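You operate a simulated robot arm through the tools that you are given. There is no shell and no other tool. Be economical: measure what you need, move in short steps, check, and stop when the job is done.

You are at the controls of a simulated two-armed robot. One attempt, no reset.

TASK
Test the brake with the card's load: GOOD block on the yellow square if the bar stays level, else BAD.
Fine: GOOD is the green block, BAD the red one; the card stands by the control box; switch POWER on to read the angle and off after the block is set; leave the weight on and the brake button alone.
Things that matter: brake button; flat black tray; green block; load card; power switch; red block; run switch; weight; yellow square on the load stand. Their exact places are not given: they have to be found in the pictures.

It is judged by the outcome, as a careful person would: the job done as asked, and still so three seconds after it is handed in. It fails if anything else is knocked over, pushed out of place, dropped, spilled or broken.

THE ROBOT
Two 7-joint arms with fingered hands on one trunk, on a base that drives. Base frame: it is fixed to the floor where the robot stands at the start and does not move with it; the origin is under the middle of the robot, x ahead of it, y to its left, z up; the surface under the hand at the start is at about z = 755. Readings come in mm, degrees, newtons and seconds.
The left shoulder is at the start at [44, 173, 1170], the right one opposite. With the tool pointing down near the work surface each hand reaches from about 100 to 760 mm from the robot's upright axis, wherever it stands, measured 20 degrees to its own side. Places, roughly: brake button [600, -200, 800]; flat black tray [500, -400, 800]; power switch [600, -100, 800]; run switch [600, -100, 800]; yellow square on the load stand [300, -700, 800]. Payload 3.5 kg a hand.
Tool frame (each hand has its own): the origin (TCP) lies between the finger pads and is the grasp point; the fingertips stand 25 mm ahead of it; z points along the fingers, y is the line along which they close. Largest opening 88 mm; the body of the gripper starts 29 mm behind the TCP. The gripper is a hand of 3 fingers: y runs from the thumb to the fingers, the wrist lies at [-13, -97, -162] in the tool frame, and closing takes about 1.5 s.
Orientation is told as [roll, pitch, yaw] about the base's x, y, z axes, in that order, counted from this pose: with the fingers straight down and the wrist toward the robot, the tool's x, y and z point along [0, 1, 0], [1, 0, 0] and [0, 0, -1] of the base frame.

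THE INTERFACE
- The arms move only by the tool drive_tool. It takes "left_rows", "right_rows" or both (then of equal length, played together; a hand with none holds still); each is a list that holds one entry, the list of rows, each a list of 7 numbers: the finger opening in mm, from 0 to 88, then the shift along the base's x, y, z in mm, then the turn, a rotation vector about the base's x, y, z in degrees. In form: [[[fingers, dx, dy, dz, wx, wy, wz], ...]]. A call has 1 to 10 rows; each row is the pose to reach, as a shift and turn from the pose commanded when the call began. Rows are played at 5 a second. More than 50 mm and 8.6 degrees between two rows, or a gripper value outside its range, and nothing of the call is played. A pose out of reach is approached as far as the arm can. The call stops where the force on the tool passes 40 N (or 10 N more than at its start, if that is more) or the arm is blocked; 0.2 s more then pass. The fingers move at their own pace (about 72 mm/s each) and stop on an object; they squeeze with about 27 N. The grip force told is the motor's: it shows also when the fingers shut on nothing. Time passes only in rows, and 0.2 s behind the last, so rows that repeat a pose let the fingers close. The reply holds the time, the measured pose of the TCP, the force on the tool along the base axes, the opening and the grip force, in the units named above and with some noise, with the torque about the TCP (base axes, N m) and any sound that the robot's microphone picked up.
- Cameras (640 x 400 px; columns grow to the right, rows downward): "scene" is now at [125.5, -51.6, 1399.7]; the picture's right is [-0.55, -0.83, 0.06], its down [-0.52, 0.28, -0.81] and it looks along [0.66, -0.48, -0.59] (base axes); focal length 234 px, centre (320, 200). "left" rides on the left gripper at [-58, -85, -99] in its tool frame; the picture's right is [-0.67, -0.35, 0.66], its down [0.69, -0.63, 0.37] and it looks along [0.28, 0.69, 0.66] (tool axes); focal length 261 px, centre (320, 200). "right" rides on the right gripper at [58, -85, -99] in its tool frame; the picture's right is [-0.67, 0.35, -0.66], its down [-0.69, -0.63, 0.37] and it looks along [-0.28, 0.69, 0.66] (tool axes); focal length 261 px, centre (320, 200).
- camera(camera): a new picture of that camera. It takes no simulated time.
- lift_body(by): slides the trunk up (or, below 0, down) by that many mm; the arms and the scene camera ride with it, the base frame stays. It gives what a move gives, with no picture.
- base_move(legs): drives the robot by 1 to 6 legs, each [ahead, left, turn to the left] in mm, mm and degrees, along the robot's own axes; the way and the turn of a leg run together, so that a leg with both is an arc; at most 1500 mm and 180 degrees a leg. The arms and the cameras ride along, it lands a little off, and it stops where it bumps. It gives what a move gives.
- set_grasp(shape, hand): the hand has 3 fingers and takes this shape, open, in about a second: jaw (thumb against the fingers, like two jaws); tri (thumb and two fingers); tip (a fingertip pinch); poke (one finger out to press); point (the index stretched); flat (the hand flat); cup (the hand cupped); fist (a fist). The gripper value then closes the fingers along that shape, each until it touches; the sizes above hold for jaw. It gives what a move gives, with no picture.
- aim_head(pan, tilt): turns the head with the scene camera to pan (to the left, within 86 degrees either way) and tilt (down, from -29 to 69), counted from straight ahead of the robot. It gives what a move gives.
- pixel_to_xyz(camera, pixels): there is no depth. For up to 12 entries [column, row, z] of the newest picture of that camera ("zoom" is the newest enlarged one), the place [x, y] in the base frame at which the ray of that pixel passes the height z, good to about 3 mm. It takes no simulated time.
- close_up(camera, box): a new picture of the part [left, top, right, bottom] of that camera's present view, enlarged. It takes no simulated time.
- job_done(): hands the job in; it is judged then, once.

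Keep the steps short. Do not move on a guess: measure, check each grasp and each placing, and mend mistakes. In all there are 80 turns and 58 pictures (those below and enlarged ones count). Leave the grippers open and the arms clear of the work at the hand-in unless told otherwise, and finish with a single line.

The tools are called after "Request:" as name(argument=value, ...) on one line, values as JSON. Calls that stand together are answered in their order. drive_tool: Moves the arms, as the interface text tells. Its arguments: {"type":"object","properties":{"left_rows":{"type":"array","items":{"type":"array","items":{"type":"array","items":{"type":"number"}}}},"right_rows":{"type":"array","items":{"type":"array","items":{"type":"array","items":{"type":"number"}}}}},"required":[]} The other tools are called the same way: lift_body (by) slides the trunk up or down; set_grasp (shape, hand) gives the hand a shape; base_move (legs) drives the base; aim_head (pan, tilt) turns the head that bears the scene camera; camera (camera) takes a picture; pixel_to_xyz (camera, pixels) gives the place at which the rays of pixels pass given heights; close_up (camera, box) takes an enlarged picture of a part of a camera's view; job_done () hands the job in.

At the start:

```text
time: 0.0
left_eef_pos: [464.7, -35.1, 1248.1]
left_orientation: [0.0, 0.0, 0.0]
left_contact_force: [-0.2, 0.1, 0.6]
left_moment: [0.04, -0.02, 0.04]
left_gripper_width: 87.6
left_grasp_force: 0.2
left_shape: jaw
right_eef_pos: [376.4, -413.6, 1260.8]
right_orientation: [0.0, 0.0, 0.0]
right_contact_force: [0.8, -0.5, 0.2]
right_moment: [0.0, -0.01, 0.03]
right_gripper_width: 87.3
right_grasp_force: 0.1
right_shape: jaw
trunk travel left (down, up): [-250.0, 205.0]
robot x, y, heading: [1.1, 4.0, 0.1]
head pan, tilt: [-33.6, 30.7]
```

scene: 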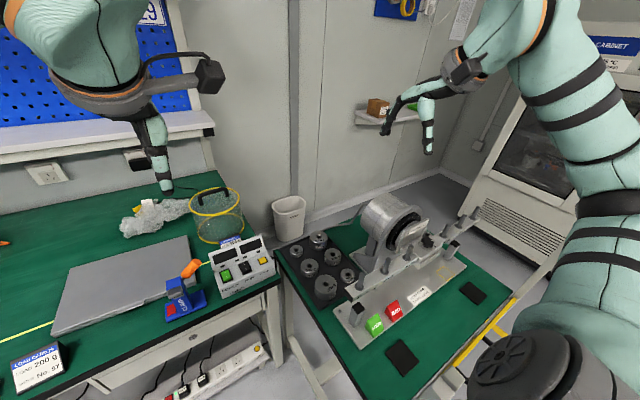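
right: 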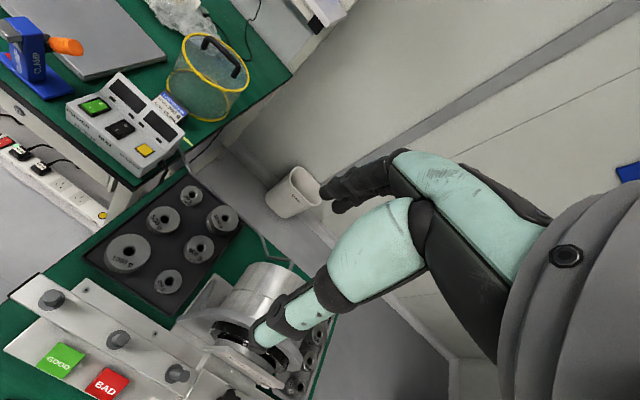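
left: 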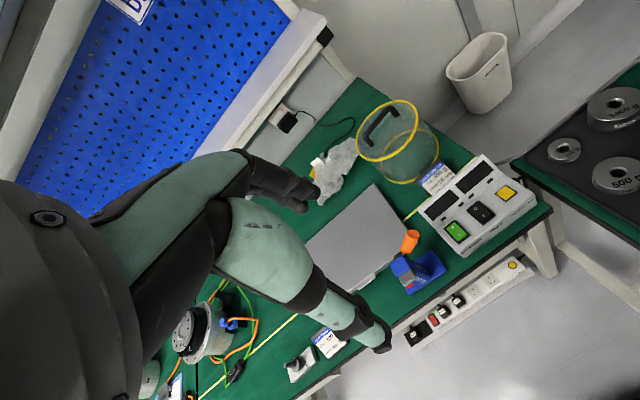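

I see two cards: one behind the control box near (230,243), one at (38,368). I'll enlarge the card by the box, the weights tray and the test stand.

Request:
close_up(camera="left", box=[380, 140, 540, 240])

Request:
close_up(camera="scene", box=[200, 220, 360, 320])

Request:
close_up(camera="scene", box=[320, 180, 520, 380])

```text
4.00 times, centred on (460, 190) of left
```

zoom: 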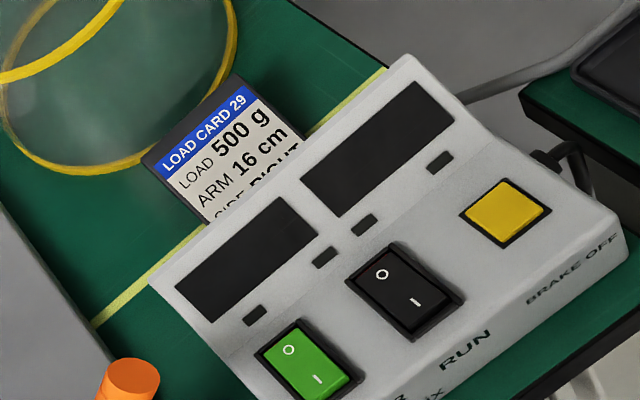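

```text
4.00 times, centred on (280, 270) of scene
```

zoom: 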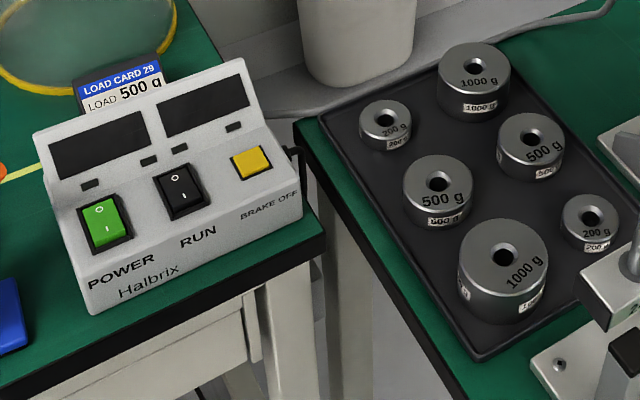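

```text
2.00 times, centred on (420, 280) of scene
```

zoom: 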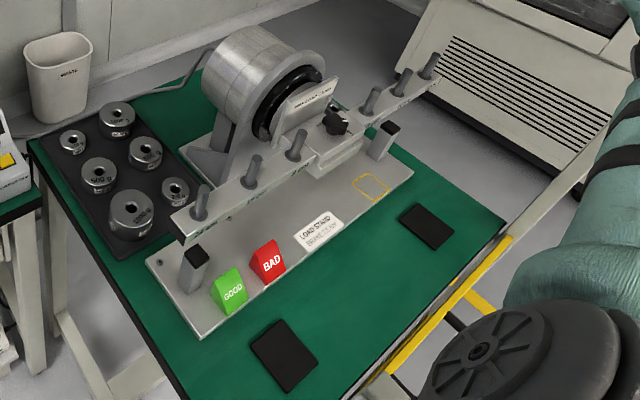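

Card by the box: 500 g, arm 16 cm, side apparently RIGHT (last line part hidden). I'll locate the main things and look at the stand more closely with the head.

Request:
pixel_to_xyz(camera="scene", pixels=[[230, 242, 850], [226, 275, 810], [262, 262, 810], [311, 267, 800], [331, 257, 800], [346, 274, 800], [375, 325, 790], [392, 308, 790], [505, 275, 760], [358, 312, 850], [448, 250, 850], [475, 212, 850]])

Request:
aim_head(pan=-58, tilt=42)

Request:
camera(camera="scene")

```text
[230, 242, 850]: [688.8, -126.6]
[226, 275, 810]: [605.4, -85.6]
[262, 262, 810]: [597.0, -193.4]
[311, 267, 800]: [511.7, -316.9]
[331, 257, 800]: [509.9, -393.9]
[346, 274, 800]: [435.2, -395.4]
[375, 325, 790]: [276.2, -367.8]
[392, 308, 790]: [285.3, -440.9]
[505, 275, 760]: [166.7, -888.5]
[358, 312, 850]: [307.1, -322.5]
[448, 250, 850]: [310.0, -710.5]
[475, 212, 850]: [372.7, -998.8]
```

```text
time: 0.9
left_eef_pos: [465.2, -34.8, 1249.0]
left_orientation: [0.0, 0.0, 0.0]
left_contact_force: [-0.2, -0.6, 0.0]
left_moment: [0.04, 0.02, 0.02]
left_gripper_width: 87.6
left_grasp_force: 0.0
left_shape: jaw
right_eef_pos: [376.8, -412.3, 1260.3]
right_orientation: [0.0, 0.0, 0.0]
right_contact_force: [0.5, -0.7, 0.5]
right_moment: [-0.01, 0.0, 0.01]
right_gripper_width: 87.5
right_grasp_force: 0.0
right_shape: jaw
trunk travel left (down, up): [-250.0, 205.0]
robot x, y, heading: [2.8, -1.6, -0.1]
head pan, tilt: [-58.0, 42.0]
```

```text
51 pictures are left
```

scene: 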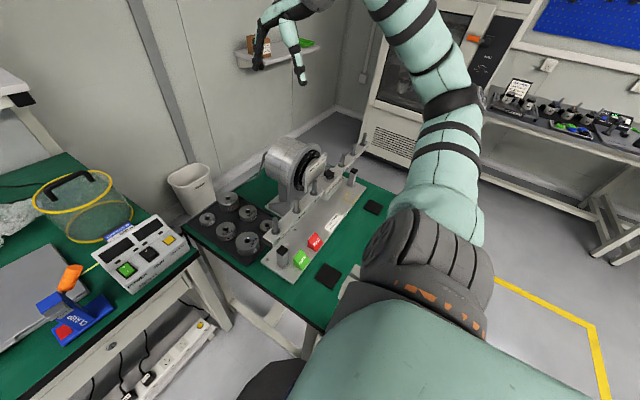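

Enlarging the bar to read peg labels.

Request:
close_up(camera="scene", box=[230, 120, 390, 300])

Request:
pixel_to_xyz(camera="scene", pixels=[[185, 228, 755], [325, 330, 755], [396, 194, 755], [205, 218, 770], [246, 242, 770], [301, 262, 770], [315, 244, 770], [262, 262, 757], [364, 190, 757]])

```text
2.22 times, centred on (310, 210) of scene
```

zoom: 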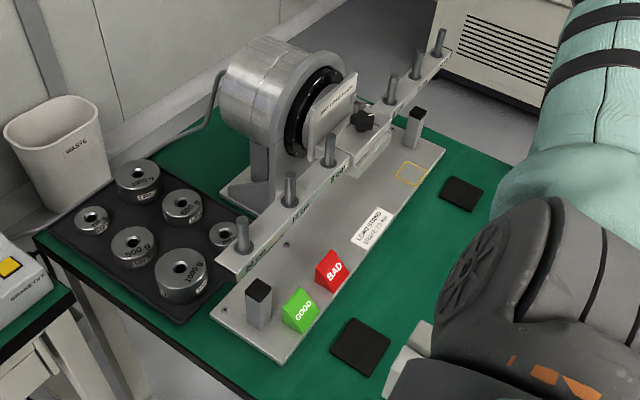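

```text
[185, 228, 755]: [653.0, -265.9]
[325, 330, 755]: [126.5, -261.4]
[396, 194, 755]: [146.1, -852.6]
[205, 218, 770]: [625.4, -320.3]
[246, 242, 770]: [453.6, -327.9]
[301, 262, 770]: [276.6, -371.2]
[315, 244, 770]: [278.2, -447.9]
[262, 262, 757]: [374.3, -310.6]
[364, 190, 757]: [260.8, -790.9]
```

Looking right and behind for driving room before moving the base.

Request:
aim_head(pan=-86, tilt=50)

Request:
camera(camera="scene")

Request:
aim_head(pan=-20, tilt=69)

Request:
camera(camera="scene")

```text
time: 1.8
left_eef_pos: [464.5, -33.8, 1248.0]
left_orientation: [-0.1, -0.1, -0.1]
left_contact_force: [-1.3, 0.1, -0.2]
left_moment: [-0.01, 0.03, 0.02]
left_gripper_width: 87.3
left_grasp_force: 0.1
left_shape: jaw
right_eef_pos: [376.1, -413.9, 1259.4]
right_orientation: [0.1, 0.0, 0.0]
right_contact_force: [0.3, -0.3, 0.1]
right_moment: [0.02, -0.01, -0.01]
right_gripper_width: 87.5
right_grasp_force: 0.0
right_shape: jaw
trunk travel left (down, up): [-250.0, 205.0]
robot x, y, heading: [1.6, -0.0, -0.1]
head pan, tilt: [-85.9, 50.0]
```

```text
49 pictures are left
```

scene: 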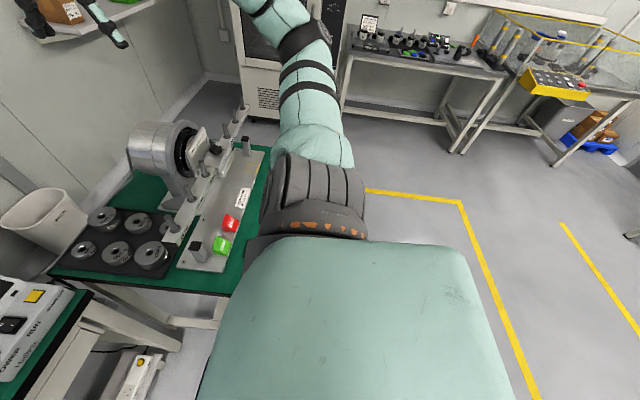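

```text
time: 3.2
left_eef_pos: [465.6, -35.2, 1248.7]
left_orientation: [0.0, 0.0, 0.1]
left_contact_force: [0.2, 0.2, 0.2]
left_moment: [0.03, 0.02, 0.01]
left_gripper_width: 87.3
left_grasp_force: 0.0
left_shape: jaw
right_eef_pos: [376.5, -414.6, 1259.9]
right_orientation: [0.1, 0.0, 0.0]
right_contact_force: [-0.1, 0.7, -1.0]
right_moment: [0.0, -0.02, 0.01]
right_gripper_width: 87.7
right_grasp_force: 0.0
right_shape: jaw
trunk travel left (down, up): [-250.0, 205.0]
robot x, y, heading: [-0.3, -1.7, 0.2]
head pan, tilt: [-20.0, 68.8]
```

```text
48 pictures are left
```

scene: 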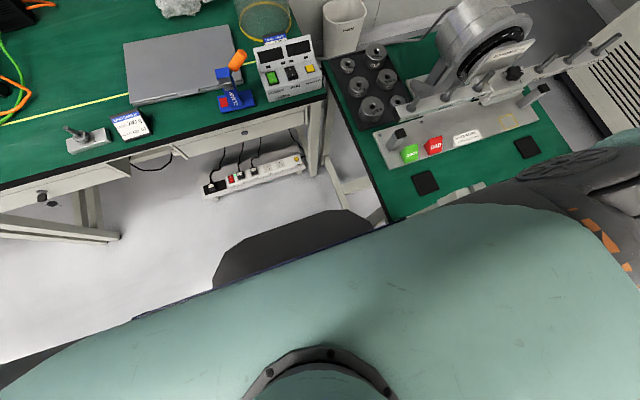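

Room to the right and rear is free. First I'll move the left hand 150 mm ahead (still at z≈1248, clear of everything) so its camera sees the whole card behind the box.

Request:
drive_tool(left_rows=[[[87, 40, 0, 0, 0, 0, 0], [87, 80, 0, 0, 0, 0, 0], [87, 120, 0, 0, 0, 0, 0], [87, 150, 0, 0, 0, 0, 0]]])

Request:
camera(camera="left")

```text
time: 4.2
left_eef_pos: [616.8, -35.3, 1249.4]
left_orientation: [0.1, 0.0, -0.1]
left_contact_force: [-0.6, 0.4, -0.2]
left_moment: [0.0, 0.01, 0.0]
left_gripper_width: 87.5
left_grasp_force: 0.1
left_shape: jaw
right_eef_pos: [378.1, -414.9, 1259.4]
right_orientation: [0.1, 0.0, 0.0]
right_contact_force: [-0.4, 0.9, -0.1]
right_moment: [0.03, 0.03, 0.01]
right_gripper_width: 87.8
right_grasp_force: 0.1
right_shape: jaw
trunk travel left (down, up): [-250.0, 205.0]
robot x, y, heading: [1.3, 0.3, 0.2]
head pan, tilt: [-20.0, 68.8]
```

```text
47 pictures are left
```

left: 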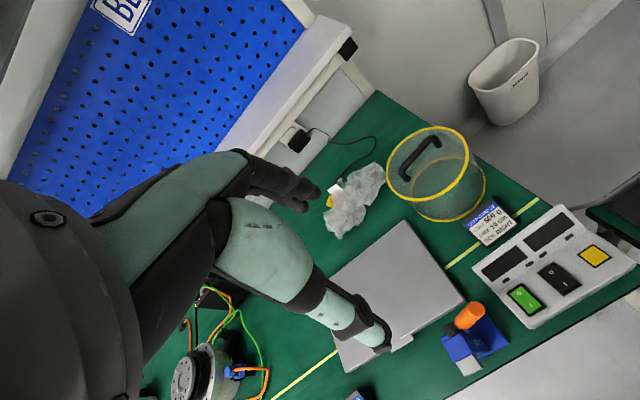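

Request:
close_up(camera="left", box=[450, 190, 530, 250])

Request:
close_up(camera="left", box=[480, 230, 640, 330])

Request:
pixel_to_xyz(camera="left", pixels=[[525, 299, 800], [525, 299, 820], [518, 291, 810], [532, 307, 810], [558, 279, 810], [594, 256, 810]])

```text
6.67 times, centred on (490, 220) of left
```

zoom: 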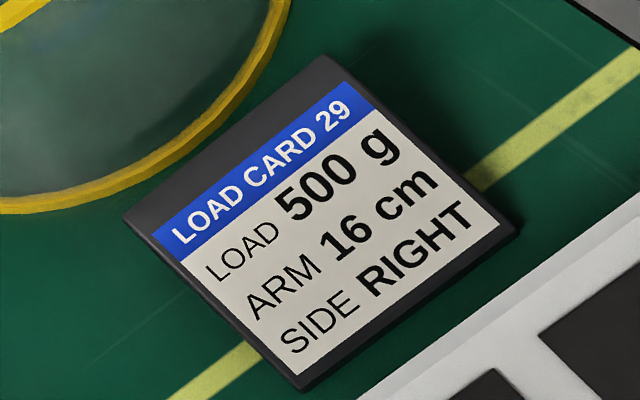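

```text
4.00 times, centred on (560, 280) of left
```

zoom: 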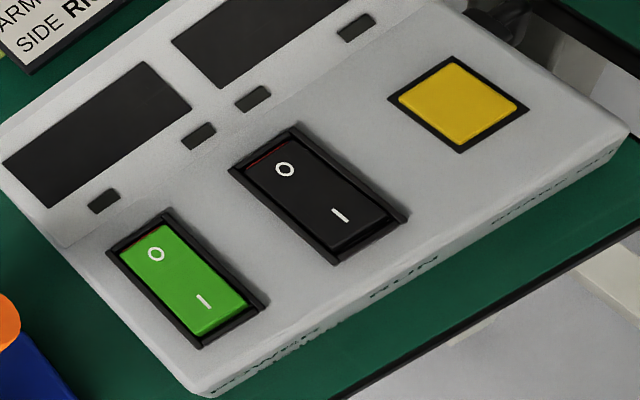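

```text
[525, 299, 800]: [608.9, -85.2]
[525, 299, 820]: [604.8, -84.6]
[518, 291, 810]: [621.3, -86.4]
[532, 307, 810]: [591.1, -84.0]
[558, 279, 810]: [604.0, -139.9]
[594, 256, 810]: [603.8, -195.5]
```

Card reads 500 g / 16 cm / RIGHT. POWER rocker: O end down (red slit), so off; I must press its I end at about (592,-84,~808). Setting the left hand to poke and checking the finger.

Request:
set_grasp(hand="left", shape="poke")

Request:
drive_tool(left_rows=[[[88, -15, -24, -45, 0, 0, 0], [88, -23, -49, -90, 0, 0, 0], [88, -23, -49, -135, 0, 0, 0], [88, -23, -49, -180, 0, 0, 0], [88, -23, -49, -225, 0, 0, 0], [88, -23, -49, -270, 0, 0, 0], [88, -23, -49, -315, 0, 0, 0], [88, -23, -49, -340, 0, 0, 0]]])

Request:
aim_head(pan=-10, tilt=45)

Request:
camera(camera="scene")

Request:
camera(camera="left")

```text
time: 5.1
left_eef_pos: [615.7, -33.3, 1250.5]
left_orientation: [0.1, 0.0, 0.0]
left_contact_force: [-1.0, 0.4, 0.1]
left_moment: [-0.03, 0.0, -0.01]
left_gripper_width: 0.0
left_grasp_force: 0.1
left_shape: poke
right_eef_pos: [376.3, -413.0, 1260.4]
right_orientation: [-0.1, 0.0, -0.1]
right_contact_force: [0.3, 0.0, 0.0]
right_moment: [0.0, 0.02, 0.0]
right_gripper_width: 87.4
right_grasp_force: 0.2
right_shape: jaw
trunk travel left (down, up): [-250.0, 205.0]
robot x, y, heading: [-2.3, -0.3, 0.1]
head pan, tilt: [-20.0, 68.8]
```

```text
refused: row 1 steps farther than a row can; nothing moved
```

```text
time: 6.0
left_eef_pos: [614.9, -33.4, 1250.6]
left_orientation: [0.0, 0.0, 0.0]
left_contact_force: [0.6, 0.2, -0.4]
left_moment: [0.02, 0.02, 0.02]
left_gripper_width: 0.2
left_grasp_force: 0.1
left_shape: poke
right_eef_pos: [377.6, -413.7, 1260.4]
right_orientation: [0.1, 0.0, 0.0]
right_contact_force: [0.5, 0.5, 0.9]
right_moment: [-0.01, 0.02, 0.0]
right_gripper_width: 87.8
right_grasp_force: 0.1
right_shape: jaw
trunk travel left (down, up): [-250.0, 205.0]
robot x, y, heading: [5.6, 0.0, 0.2]
head pan, tilt: [-10.0, 45.0]
```

```text
44 pictures are left
```

scene: 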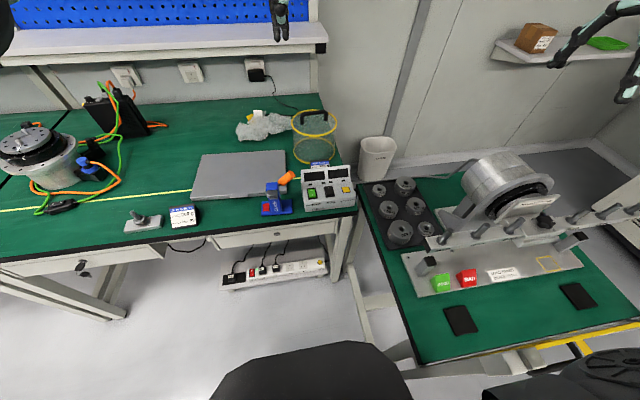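

```text
43 pictures are left
```

left: 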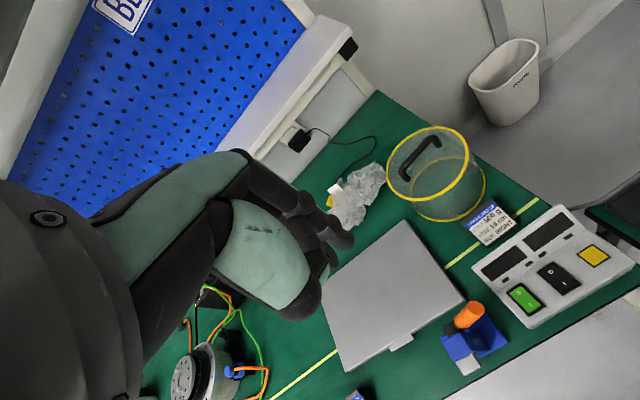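

The index points down the TCP axis (tip ≈ 25 mm ahead). Moving it above the I end, stopping ~45 mm above.

Request:
drive_tool(left_rows=[[[0, -12, -24, -20, 0, 0, 0], [0, -23, -49, -50, 0, 0, 0], [0, -23, -49, -95, 0, 0, 0], [0, -23, -49, -140, 0, 0, 0], [0, -23, -49, -185, 0, 0, 0], [0, -23, -49, -230, 0, 0, 0], [0, -23, -49, -275, 0, 0, 0], [0, -23, -49, -320, 0, 0, 0], [0, -23, -49, -365, 0, 0, 0]]])

Request:
close_up(camera="scene", box=[260, 130, 380, 230])

Request:
camera(camera="left")

```text
time: 8.0
left_eef_pos: [593.4, -86.3, 884.9]
left_orientation: [0.0, 0.0, -0.2]
left_contact_force: [-1.1, -1.7, -0.8]
left_moment: [0.0, 0.02, 0.02]
left_gripper_width: 0.0
left_grasp_force: 0.1
left_shape: poke
right_eef_pos: [378.2, -413.0, 1260.1]
right_orientation: [0.0, 0.0, 0.0]
right_contact_force: [-0.2, 0.1, 0.2]
right_moment: [-0.01, -0.01, -0.07]
right_gripper_width: 87.4
right_grasp_force: 0.1
right_shape: jaw
trunk travel left (down, up): [-250.0, 205.0]
robot x, y, heading: [3.2, -1.9, -0.2]
head pan, tilt: [-10.0, 45.0]
```

```text
4.00 times, centred on (320, 180) of scene
```

zoom: 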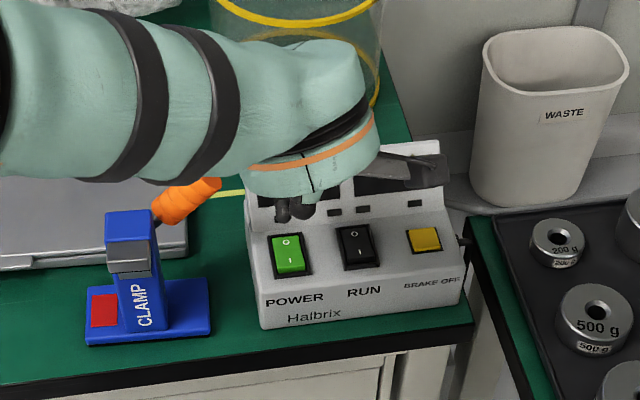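

```text
41 pictures are left
```

left: 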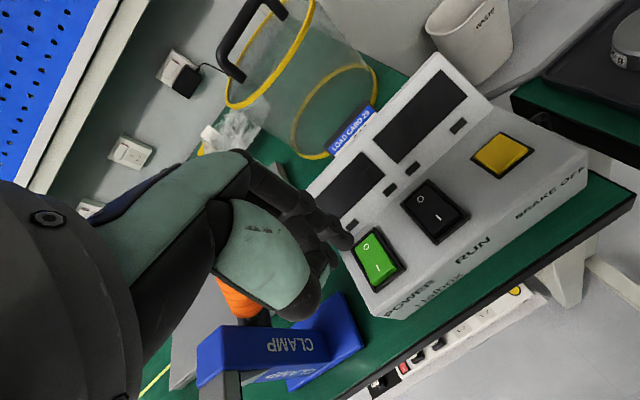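

Finger tip (345,245) is in line with the I mark (380,268). Descending slowly; first to just above.

Request:
drive_tool(left_rows=[[[0, -3, 0, -15, 0, 0, 0], [0, -4, 0, -30, 0, 0, 0], [0, -4, 0, -40, 0, 0, 0]]])

Request:
close_up(camera="left", box=[280, 180, 440, 300])

```text
time: 8.8
left_eef_pos: [588.5, -85.9, 843.9]
left_orientation: [-0.1, -0.1, 0.0]
left_contact_force: [-0.3, -0.7, -0.2]
left_moment: [-0.01, -0.02, 0.0]
left_gripper_width: 0.2
left_grasp_force: 0.1
left_shape: poke
right_eef_pos: [375.1, -413.6, 1260.5]
right_orientation: [0.0, 0.1, 0.1]
right_contact_force: [1.1, -0.1, 0.2]
right_moment: [0.04, 0.04, 0.03]
right_gripper_width: 87.5
right_grasp_force: 0.0
right_shape: jaw
trunk travel left (down, up): [-250.0, 205.0]
robot x, y, heading: [-2.0, -0.8, -0.0]
head pan, tilt: [-10.0, 45.0]
```

```text
3.33 times, centred on (360, 240) of left
```

zoom: 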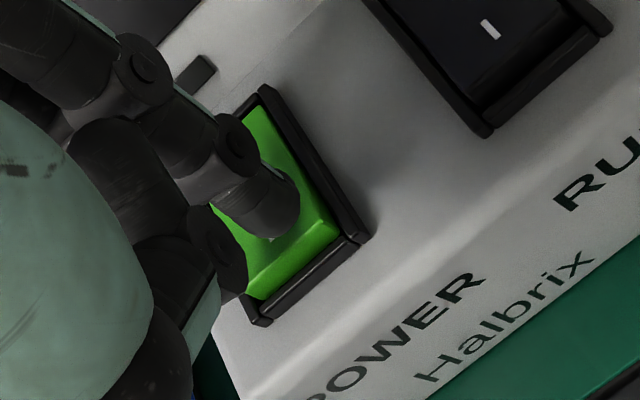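

Tip is right over the I mark. Pressing down in 3 mm steps.

Request:
drive_tool(left_rows=[[[0, 0, 0, -4, 0, 0, 0], [0, 0, 0, -8, 0, 0, 0], [0, 0, 0, -11, 0, 0, 0], [0, 0, 0, -14, 0, 0, 0], [0, 0, 0, -17, 0, 0, 0]]])

Request:
close_up(camera="left", box=[280, 60, 520, 300])

```text
time: 10.0
left_eef_pos: [587.8, -84.5, 832.1]
left_orientation: [-0.1, -0.5, -0.1]
left_contact_force: [5.9, -0.9, 35.1]
left_moment: [-0.22, -0.25, 0.04]
left_gripper_width: 0.3
left_grasp_force: 0.0
left_shape: poke
right_eef_pos: [372.3, -413.2, 1261.6]
right_orientation: [0.0, -0.2, -0.1]
right_contact_force: [0.3, -0.5, -0.6]
right_moment: [0.01, 0.01, -0.03]
right_gripper_width: 87.9
right_grasp_force: 0.2
right_shape: jaw
trunk travel left (down, up): [-250.0, 205.0]
robot x, y, heading: [-2.4, -1.4, -0.2]
head pan, tilt: [-10.0, 45.0]
```

```text
1.67 times, centred on (400, 180) of left
```

zoom: 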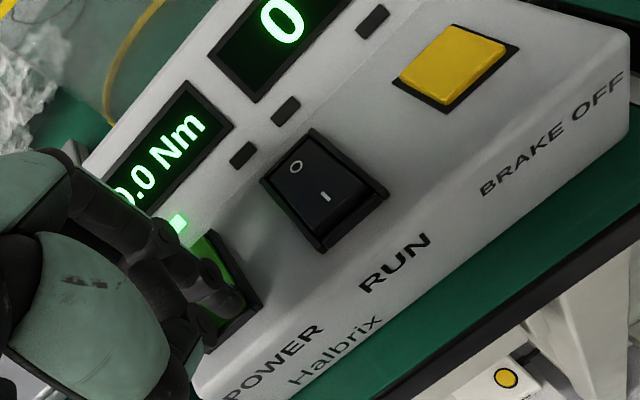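

Power is on (displays lit: 0.0 Nm and another reading). Retracting straight up, then back.

Request:
drive_tool(left_rows=[[[0, 0, 0, 15, 0, 0, 0], [0, 0, 0, 60, 0, 0, 0], [0, 0, 0, 105, 0, 0, 0], [0, 0, 0, 150, 0, 0, 0], [0, 0, 0, 195, 0, 0, 0], [0, 0, 0, 240, 0, 0, 0], [0, 0, 0, 285, 0, 0, 0], [0, 0, 0, 330, 0, 0, 0], [0, -45, 0, 350, 0, 0, 0], [0, -90, 10, 350, 0, 0, 0]]])

Request:
drive_tool(left_rows=[[[0, -45, 10, 0, 0, 0, 0], [0, -90, 20, 0, 0, 0, 0], [0, -130, 40, 0, 0, 0, 0], [0, -170, 60, 0, 0, 0, 0]]])

Request:
close_up(camera="scene", box=[290, 150, 370, 220])

```text
time: 12.2
left_eef_pos: [494.1, -73.7, 1177.1]
left_orientation: [-0.1, -0.1, 0.0]
left_contact_force: [-0.5, -0.1, 0.4]
left_moment: [-0.02, 0.03, -0.01]
left_gripper_width: 0.3
left_grasp_force: 0.0
left_shape: poke
right_eef_pos: [375.9, -414.0, 1259.8]
right_orientation: [0.0, 0.0, 0.0]
right_contact_force: [-0.2, 0.6, 0.0]
right_moment: [-0.04, 0.04, -0.03]
right_gripper_width: 87.5
right_grasp_force: 0.1
right_shape: jaw
trunk travel left (down, up): [-250.0, 205.0]
robot x, y, heading: [2.1, -0.5, 0.0]
head pan, tilt: [-10.0, 45.0]
```

```text
time: 13.2
left_eef_pos: [326.9, -10.5, 1177.5]
left_orientation: [-0.1, -0.1, 0.0]
left_contact_force: [0.4, 0.5, -0.1]
left_moment: [-0.01, -0.02, -0.01]
left_gripper_width: 0.1
left_grasp_force: 0.0
left_shape: poke
right_eef_pos: [375.4, -412.7, 1261.2]
right_orientation: [-0.1, -0.1, 0.0]
right_contact_force: [0.4, -0.3, 0.0]
right_moment: [0.0, -0.03, -0.01]
right_gripper_width: 87.6
right_grasp_force: 0.0
right_shape: jaw
trunk travel left (down, up): [-250.0, 205.0]
robot x, y, heading: [0.7, -0.4, -0.1]
head pan, tilt: [-10.0, 45.0]
```

```text
5.71 times, centred on (330, 185) of scene
```

zoom: 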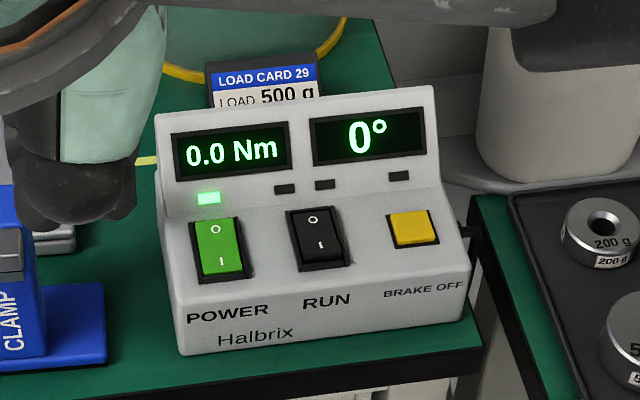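

Displays: 0.0 Nm, 0°. Now measure weights (right camera) and read the bar's labels.

Request:
close_up(camera="right", box=[80, 160, 260, 310])

Request:
close_up(camera="scene", box=[400, 150, 640, 300])

Request:
pixel_to_xyz(camera="scene", pixels=[[388, 208, 800], [415, 206, 800], [400, 230, 800], [379, 189, 800], [405, 184, 800], [427, 228, 800]])

```text
2.67 times, centred on (170, 235) of right
```

zoom: 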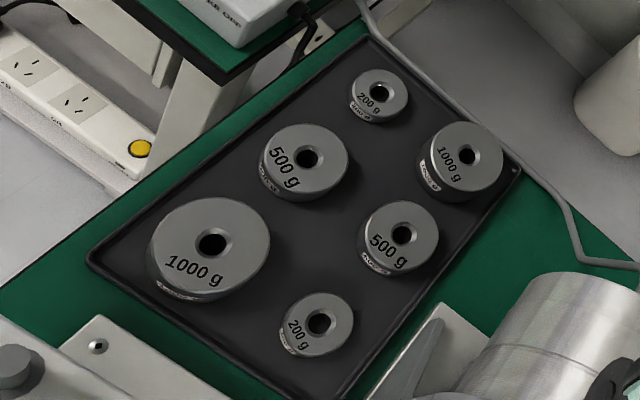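

```text
2.67 times, centred on (520, 225) of scene
```

zoom: 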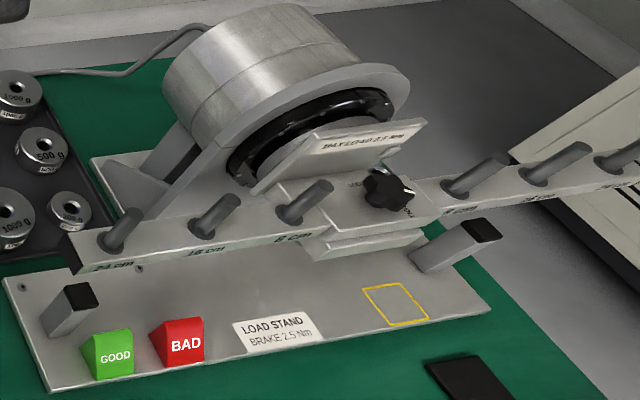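

```text
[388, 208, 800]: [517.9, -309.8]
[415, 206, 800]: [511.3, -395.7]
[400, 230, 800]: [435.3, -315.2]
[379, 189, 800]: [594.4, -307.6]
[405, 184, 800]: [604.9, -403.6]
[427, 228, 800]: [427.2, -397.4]
```

The right arm of the bar has pegs at 8, 16, 24 cm too; there is a knob in the middle to inspect. Target weight: 500 g at about (511,-396). I'll bring the right hand above it to z≈980 and measure again.

Request:
drive_tool(right_rows=[[[80, 40, 5, -20, 0, 0, 0], [80, 80, 10, -45, 0, 0, 0], [80, 110, 15, -80, 0, 0, 0], [80, 135, 18, -120, 0, 0, 0], [80, 135, 18, -165, 0, 0, 0], [80, 135, 18, -210, 0, 0, 0], [80, 135, 18, -255, 0, 0, 0], [80, 135, 18, -280, 0, 0, 0]]])

Request:
camera(camera="right")

Request:
camera(camera="scene")

```text
time: 15.0
left_eef_pos: [328.4, -13.4, 1178.3]
left_orientation: [0.0, 0.0, 0.0]
left_contact_force: [0.1, -0.3, 0.5]
left_moment: [-0.04, -0.04, 0.01]
left_gripper_width: 0.0
left_grasp_force: 0.0
left_shape: poke
right_eef_pos: [510.3, -396.6, 979.8]
right_orientation: [0.0, -0.1, 0.0]
right_contact_force: [0.0, 0.4, 0.3]
right_moment: [-0.01, -0.02, 0.03]
right_gripper_width: 80.4
right_grasp_force: 0.0
right_shape: jaw
trunk travel left (down, up): [-250.0, 205.0]
robot x, y, heading: [-2.1, 0.5, -0.3]
head pan, tilt: [-10.0, 45.0]
```

```text
35 pictures are left
```

right: 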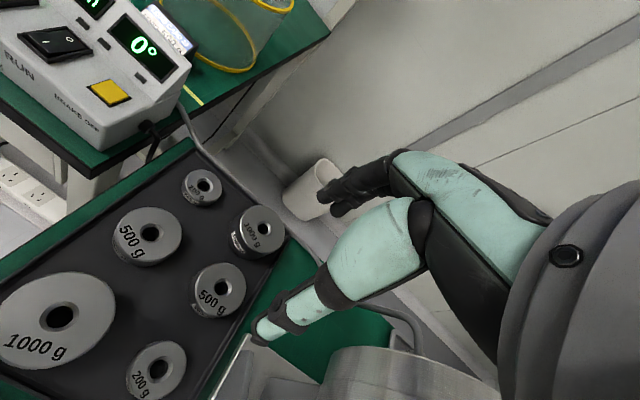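

```text
34 pictures are left
```

scene: 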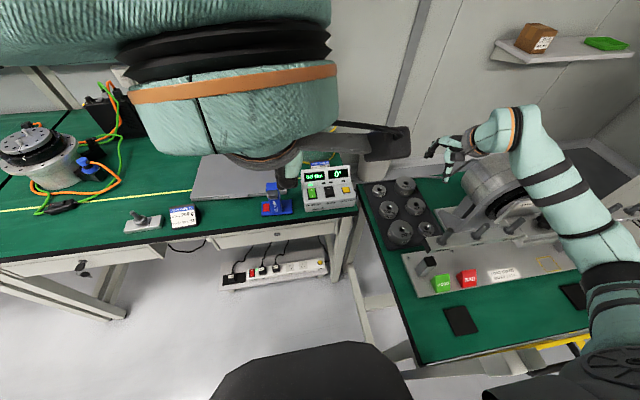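

Measuring weight A, hole at (222,286), rim edges, and bottom edge.

Request:
close_up(camera="right", box=[110, 220, 290, 340])

Request:
pixel_to_xyz(camera="right", pixels=[[222, 286, 795], [222, 286, 805], [194, 284, 800], [247, 290, 800], [222, 263, 800], [220, 313, 800], [160, 369, 800], [260, 226, 800], [150, 233, 800]])

```text
3.33 times, centred on (200, 280) of right
```

zoom: 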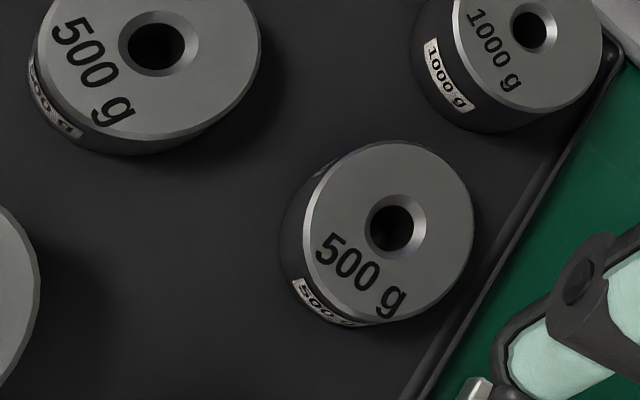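

```text
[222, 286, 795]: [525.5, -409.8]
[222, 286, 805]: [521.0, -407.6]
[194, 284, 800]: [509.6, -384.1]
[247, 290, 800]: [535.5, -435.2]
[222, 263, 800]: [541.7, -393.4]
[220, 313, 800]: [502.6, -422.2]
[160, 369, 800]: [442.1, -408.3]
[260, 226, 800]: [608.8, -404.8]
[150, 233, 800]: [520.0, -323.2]
```

Triangulating from two right-camera poses: A's top centre ≈ (524,-411,790), Ø≈52 mm. Lowering to z≈850 aligned, opening 70, then checking.

Request:
drive_tool(right_rows=[[[70, 8, -7, -35, 0, 0, 0], [70, 14, -14, -75, 0, 0, 0], [70, 14, -14, -110, 0, 0, 0], [70, 14, -14, -130, 0, 0, 0]]])

Request:
camera(camera="right")

```text
time: 16.0
left_eef_pos: [327.5, -9.4, 1178.5]
left_orientation: [-0.2, -0.1, -0.1]
left_contact_force: [0.3, 0.1, 0.3]
left_moment: [0.01, 0.02, 0.01]
left_gripper_width: 0.0
left_grasp_force: 0.0
left_shape: poke
right_eef_pos: [525.2, -407.2, 852.7]
right_orientation: [-0.2, 0.0, 0.1]
right_contact_force: [0.2, -0.8, 0.2]
right_moment: [-0.04, -0.01, -0.01]
right_gripper_width: 70.1
right_grasp_force: 0.1
right_shape: jaw
trunk travel left (down, up): [-250.0, 205.0]
robot x, y, heading: [-0.1, 0.3, -0.2]
head pan, tilt: [-10.0, 45.0]
```

```text
32 pictures are left
```

right: 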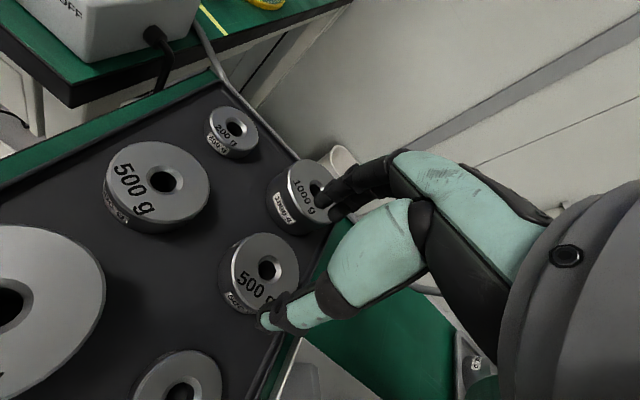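

A still computes to (523,-411). Descending to TCP z≈795 with opening 64 (clear of the 1000 g weight's edge by ~10 mm).

Request:
drive_tool(right_rows=[[[64, -2, -1, -15, 0, 0, 0], [64, -2, -1, -30, 0, 0, 0], [64, -2, -1, -42, 0, 0, 0], [64, -2, -1, -50, 0, 0, 0], [64, -2, -1, -56, 0, 0, 0]]])

Request:
close_up(camera="right", box=[160, 120, 420, 380])

```text
time: 17.2
left_eef_pos: [327.4, -9.4, 1180.4]
left_orientation: [-0.2, -0.1, 0.1]
left_contact_force: [-0.1, -0.1, 0.5]
left_moment: [-0.02, 0.02, 0.0]
left_gripper_width: 0.0
left_grasp_force: 0.0
left_shape: poke
right_eef_pos: [525.6, -408.6, 800.3]
right_orientation: [-0.3, -0.3, 0.2]
right_contact_force: [-0.2, -0.1, -1.1]
right_moment: [0.05, 0.02, 0.01]
right_gripper_width: 64.1
right_grasp_force: 0.0
right_shape: jaw
trunk travel left (down, up): [-250.0, 205.0]
robot x, y, heading: [-1.7, -2.0, 0.2]
head pan, tilt: [-10.0, 45.0]
```

```text
1.54 times, centred on (290, 250) of right
```

zoom: 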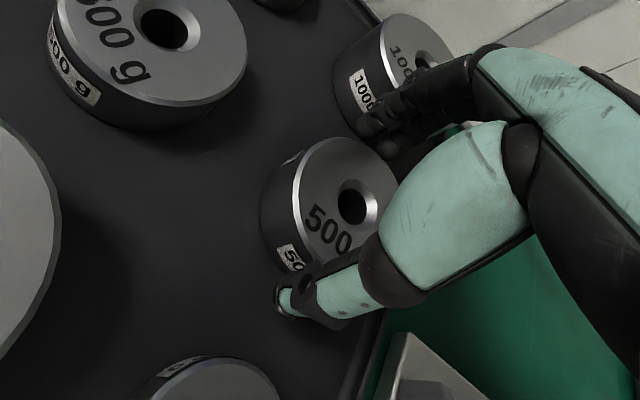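

Fingers straddle weight A without touching neighbours. Lowering 4 mm and closing.

Request:
drive_tool(right_rows=[[[64, 0, 0, -5, 0, 0, 0], [40, 0, 0, -5, 0, 0, 0], [30, 0, 0, -5, 0, 0, 0], [30, 0, 0, -5, 0, 0, 0], [30, 0, 0, -5, 0, 0, 0], [30, 0, 0, -5, 0, 0, 0], [30, 0, 0, -5, 0, 0, 0], [30, 0, 0, -5, 0, 0, 0]]])

Request:
drive_tool(right_rows=[[[30, 0, 0, 15, 0, 0, 0], [30, 0, 0, 40, 0, 0, 0], [30, 0, 0, 40, 0, 0, 0]]])

Request:
close_up(camera="right", box=[160, 120, 420, 380])

```text
time: 19.0
left_eef_pos: [326.8, -10.6, 1178.6]
left_orientation: [-0.1, 0.0, 0.0]
left_contact_force: [-0.6, -0.2, -0.6]
left_moment: [0.0, 0.04, 0.01]
left_gripper_width: 0.2
left_grasp_force: 0.1
left_shape: poke
right_eef_pos: [521.6, -410.8, 789.7]
right_orientation: [0.0, -0.1, 0.0]
right_contact_force: [3.3, 2.2, 12.1]
right_moment: [-0.02, -0.18, 0.02]
right_gripper_width: 49.4
right_grasp_force: 26.5
right_shape: jaw
trunk travel left (down, up): [-250.0, 205.0]
robot x, y, heading: [-0.5, -0.4, 0.0]
head pan, tilt: [-10.0, 45.0]
```

```text
time: 19.8
left_eef_pos: [327.6, -8.6, 1178.4]
left_orientation: [-0.2, -0.1, 0.0]
left_contact_force: [0.6, 0.0, -0.1]
left_moment: [0.04, -0.01, 0.05]
left_gripper_width: 0.0
left_grasp_force: 0.1
left_shape: poke
right_eef_pos: [521.5, -409.4, 833.6]
right_orientation: [-0.2, 0.0, 0.1]
right_contact_force: [-1.0, 0.6, -4.0]
right_moment: [0.02, -0.02, 0.02]
right_gripper_width: 49.2
right_grasp_force: 26.8
right_shape: jaw
trunk travel left (down, up): [-250.0, 205.0]
robot x, y, heading: [-0.5, 2.7, 0.2]
head pan, tilt: [-10.0, 45.0]
```

```text
1.54 times, centred on (290, 250) of right
```

zoom: 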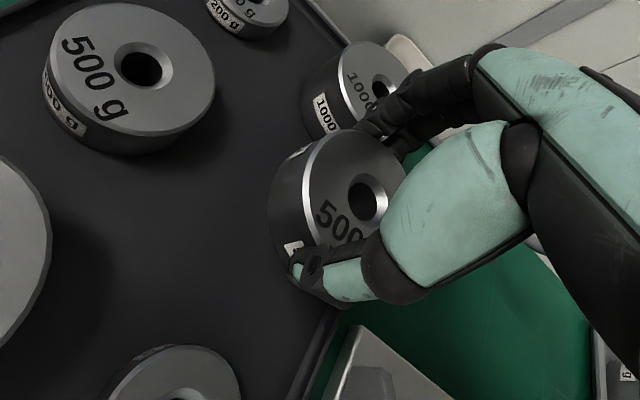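

Weight held (width 49, ~5 N). Raising to z≈1100 before driving.

Request:
drive_tool(right_rows=[[[30, 0, 0, 45, 0, 0, 0], [30, 0, 0, 90, 0, 0, 0], [30, 0, 0, 135, 0, 0, 0], [30, 0, 0, 180, 0, 0, 0], [30, 0, 0, 225, 0, 0, 0], [30, -20, 0, 265, 0, 0, 0], [30, -60, 0, 275, 0, 0, 0], [30, -100, 0, 275, 0, 0, 0]]])

Request:
base_move(legs=[[-280, 0, 0], [0, -520, 0]])

Request:
aim_head(pan=0, tilt=45)

Request:
camera(camera="scene")

```text
time: 21.6
left_eef_pos: [328.7, -13.2, 1178.1]
left_orientation: [0.0, -0.1, 0.0]
left_contact_force: [0.3, 0.3, 0.2]
left_moment: [0.0, -0.03, -0.02]
left_gripper_width: 0.0
left_grasp_force: 0.0
left_shape: poke
right_eef_pos: [421.6, -410.3, 1106.1]
right_orientation: [0.0, 0.0, 0.1]
right_contact_force: [0.0, -1.0, -5.8]
right_moment: [0.05, -0.02, 0.03]
right_gripper_width: 49.0
right_grasp_force: 27.0
right_shape: jaw
trunk travel left (down, up): [-250.0, 205.0]
robot x, y, heading: [2.4, 0.3, -0.0]
head pan, tilt: [-10.0, 45.0]
```

```text
time: 26.1
left_eef_pos: [49.2, -532.0, 1177.7]
left_orientation: [0.1, 0.0, -0.5]
left_contact_force: [-0.2, 0.8, -1.1]
left_moment: [-0.01, 0.01, -0.01]
left_gripper_width: 0.0
left_grasp_force: 0.0
left_shape: poke
right_eef_pos: [140.5, -929.7, 1102.8]
right_orientation: [0.0, 0.0, -0.4]
right_contact_force: [-0.2, -0.3, -6.4]
right_moment: [0.05, 0.01, 0.0]
right_gripper_width: 48.9
right_grasp_force: 26.8
right_shape: jaw
trunk travel left (down, up): [-250.0, 205.0]
robot x, y, heading: [-280.6, -516.1, -0.2]
head pan, tilt: [-10.0, 45.0]
```

```text
time: 26.8
left_eef_pos: [49.8, -532.9, 1178.3]
left_orientation: [0.0, 0.0, -0.4]
left_contact_force: [0.3, -0.3, -0.3]
left_moment: [0.03, -0.03, 0.01]
left_gripper_width: 0.0
left_grasp_force: 0.1
left_shape: poke
right_eef_pos: [141.2, -930.1, 1103.8]
right_orientation: [0.1, 0.1, -0.4]
right_contact_force: [-0.3, -0.4, -4.2]
right_moment: [0.04, 0.0, 0.02]
right_gripper_width: 49.1
right_grasp_force: 26.9
right_shape: jaw
trunk travel left (down, up): [-250.0, 205.0]
robot x, y, heading: [-280.9, -519.1, -0.3]
head pan, tilt: [0.0, 45.0]
```

```text
29 pictures are left
```

scene: 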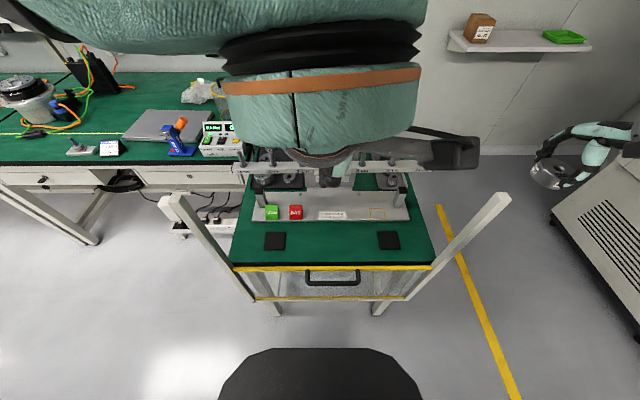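

Left forearm blocks the view. Moving the left hand outwards (free space), then enlarging the stand.

Request:
drive_tool(left_rows=[[[0, -5, 45, -5, 0, 0, 0], [0, -10, 90, -10, 0, 0, 0], [0, -20, 135, -15, 0, 0, 0], [0, -30, 180, -20, 0, 0, 0], [0, -40, 225, -25, 0, 0, 0], [0, -50, 270, -30, 0, 0, 0], [0, -60, 315, -35, 0, 0, 0], [0, -70, 350, -40, 0, 0, 0]]])

Request:
camera(camera="scene")

```text
time: 28.6
left_eef_pos: [32.3, -182.1, 1162.7]
left_orientation: [-1.2, 1.2, -1.7]
left_contact_force: [0.1, -0.6, 0.0]
left_moment: [-0.02, -0.02, 0.0]
left_gripper_width: 0.2
left_grasp_force: 0.0
left_shape: poke
left hand out of reach, approached as far as the arm can: row 3, 4, 5, 6, 7, 8
right_eef_pos: [139.9, -931.1, 1103.2]
right_orientation: [0.1, 0.0, -0.5]
right_contact_force: [-0.4, -0.1, -5.1]
right_moment: [0.05, 0.04, -0.03]
right_gripper_width: 49.0
right_grasp_force: 27.3
right_shape: jaw
trunk travel left (down, up): [-250.0, 205.0]
robot x, y, heading: [-279.7, -517.1, -0.1]
head pan, tilt: [0.0, 45.0]
```

```text
28 pictures are left
```

scene: 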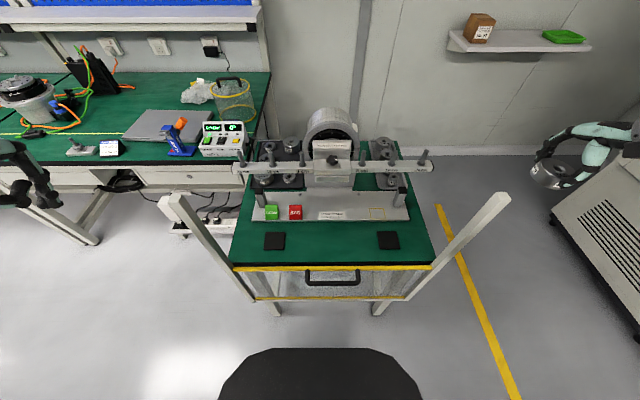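

Clear view. Enlarging the bar/knob and the frame at the table front.

Request:
close_up(camera="scene", box=[225, 120, 445, 258])

Request:
close_up(camera="scene", box=[150, 180, 520, 330])

Request:
close_up(camera="scene", box=[300, 140, 360, 190])

```text
2.90 times, centred on (335, 189) of scene
```

zoom: 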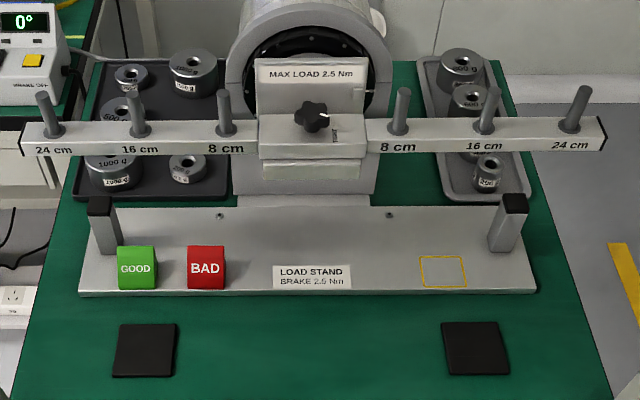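

```text
1.73 times, centred on (335, 255) of scene
```

zoom: 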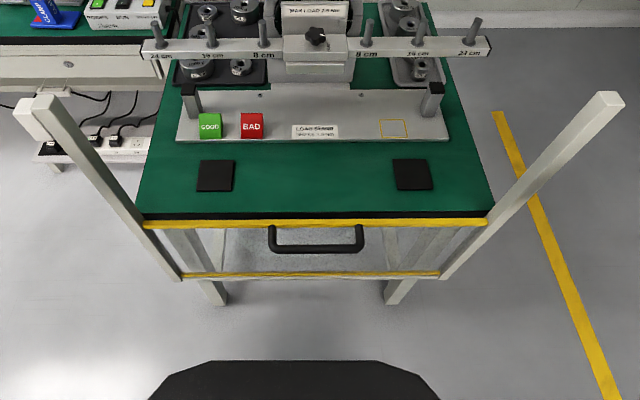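

```text
8.00 times, centred on (330, 165) of scene
```

zoom: 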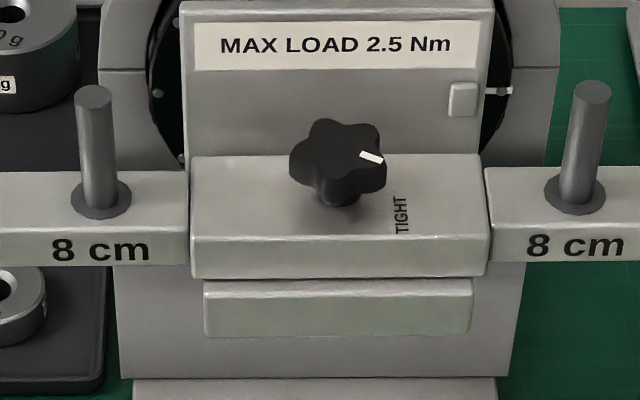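

The guard frame's uprights flank the table front; I need numbers. Measuring key points: pegs, posts, square, blocks.

Request:
camera(camera="scene")

Request:
pixel_to_xyz(camera="scene", pixels=[[232, 266, 755], [433, 264, 755], [377, 214, 765], [391, 168, 850], [391, 168, 880], [271, 212, 790], [295, 212, 790], [171, 197, 900], [171, 197, 1000], [254, 301, 200], [254, 301, 500], [404, 301, 400]])

```text
24 pictures are left
```

scene: 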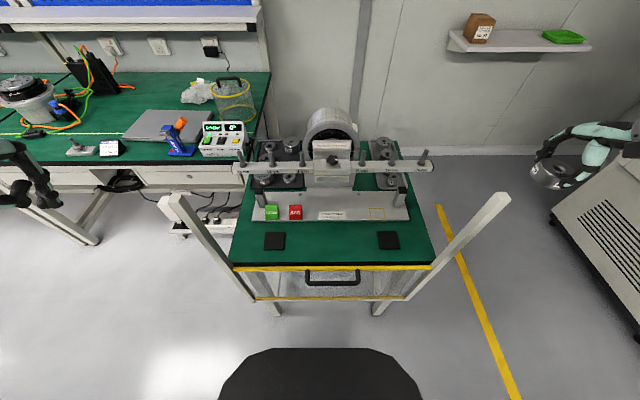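

```text
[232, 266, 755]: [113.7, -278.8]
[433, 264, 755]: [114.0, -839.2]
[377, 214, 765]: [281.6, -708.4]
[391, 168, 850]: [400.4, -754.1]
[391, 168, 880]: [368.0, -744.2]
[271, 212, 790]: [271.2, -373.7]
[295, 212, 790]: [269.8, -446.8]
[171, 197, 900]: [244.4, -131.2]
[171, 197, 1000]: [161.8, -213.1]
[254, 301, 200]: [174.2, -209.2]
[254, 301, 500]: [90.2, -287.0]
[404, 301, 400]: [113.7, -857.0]
```

The guard uprights resolve to vertical posts at about (90,-286) and (90,-850), tops z≈1090 — I must stay between or above them. Finding peg height from the known 480 mm L24–R24 span.

Request:
pixel_to_xyz(camera="scene", pixels=[[242.6, 165.5, 820], [422.2, 164.9, 820], [242.6, 165.5, 860], [422.2, 164.9, 860], [392.6, 164.9, 840], [392.6, 164.9, 860], [271.9, 164.9, 840], [500, 195, 1050], [500, 195, 1090], [320, 350, 300]])

```text
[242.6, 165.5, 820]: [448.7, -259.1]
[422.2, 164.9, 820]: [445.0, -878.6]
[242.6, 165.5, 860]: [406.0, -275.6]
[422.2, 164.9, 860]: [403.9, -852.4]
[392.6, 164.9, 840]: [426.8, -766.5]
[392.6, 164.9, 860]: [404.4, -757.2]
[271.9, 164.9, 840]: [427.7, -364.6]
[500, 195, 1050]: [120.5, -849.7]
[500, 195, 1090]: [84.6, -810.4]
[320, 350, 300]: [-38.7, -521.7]
```

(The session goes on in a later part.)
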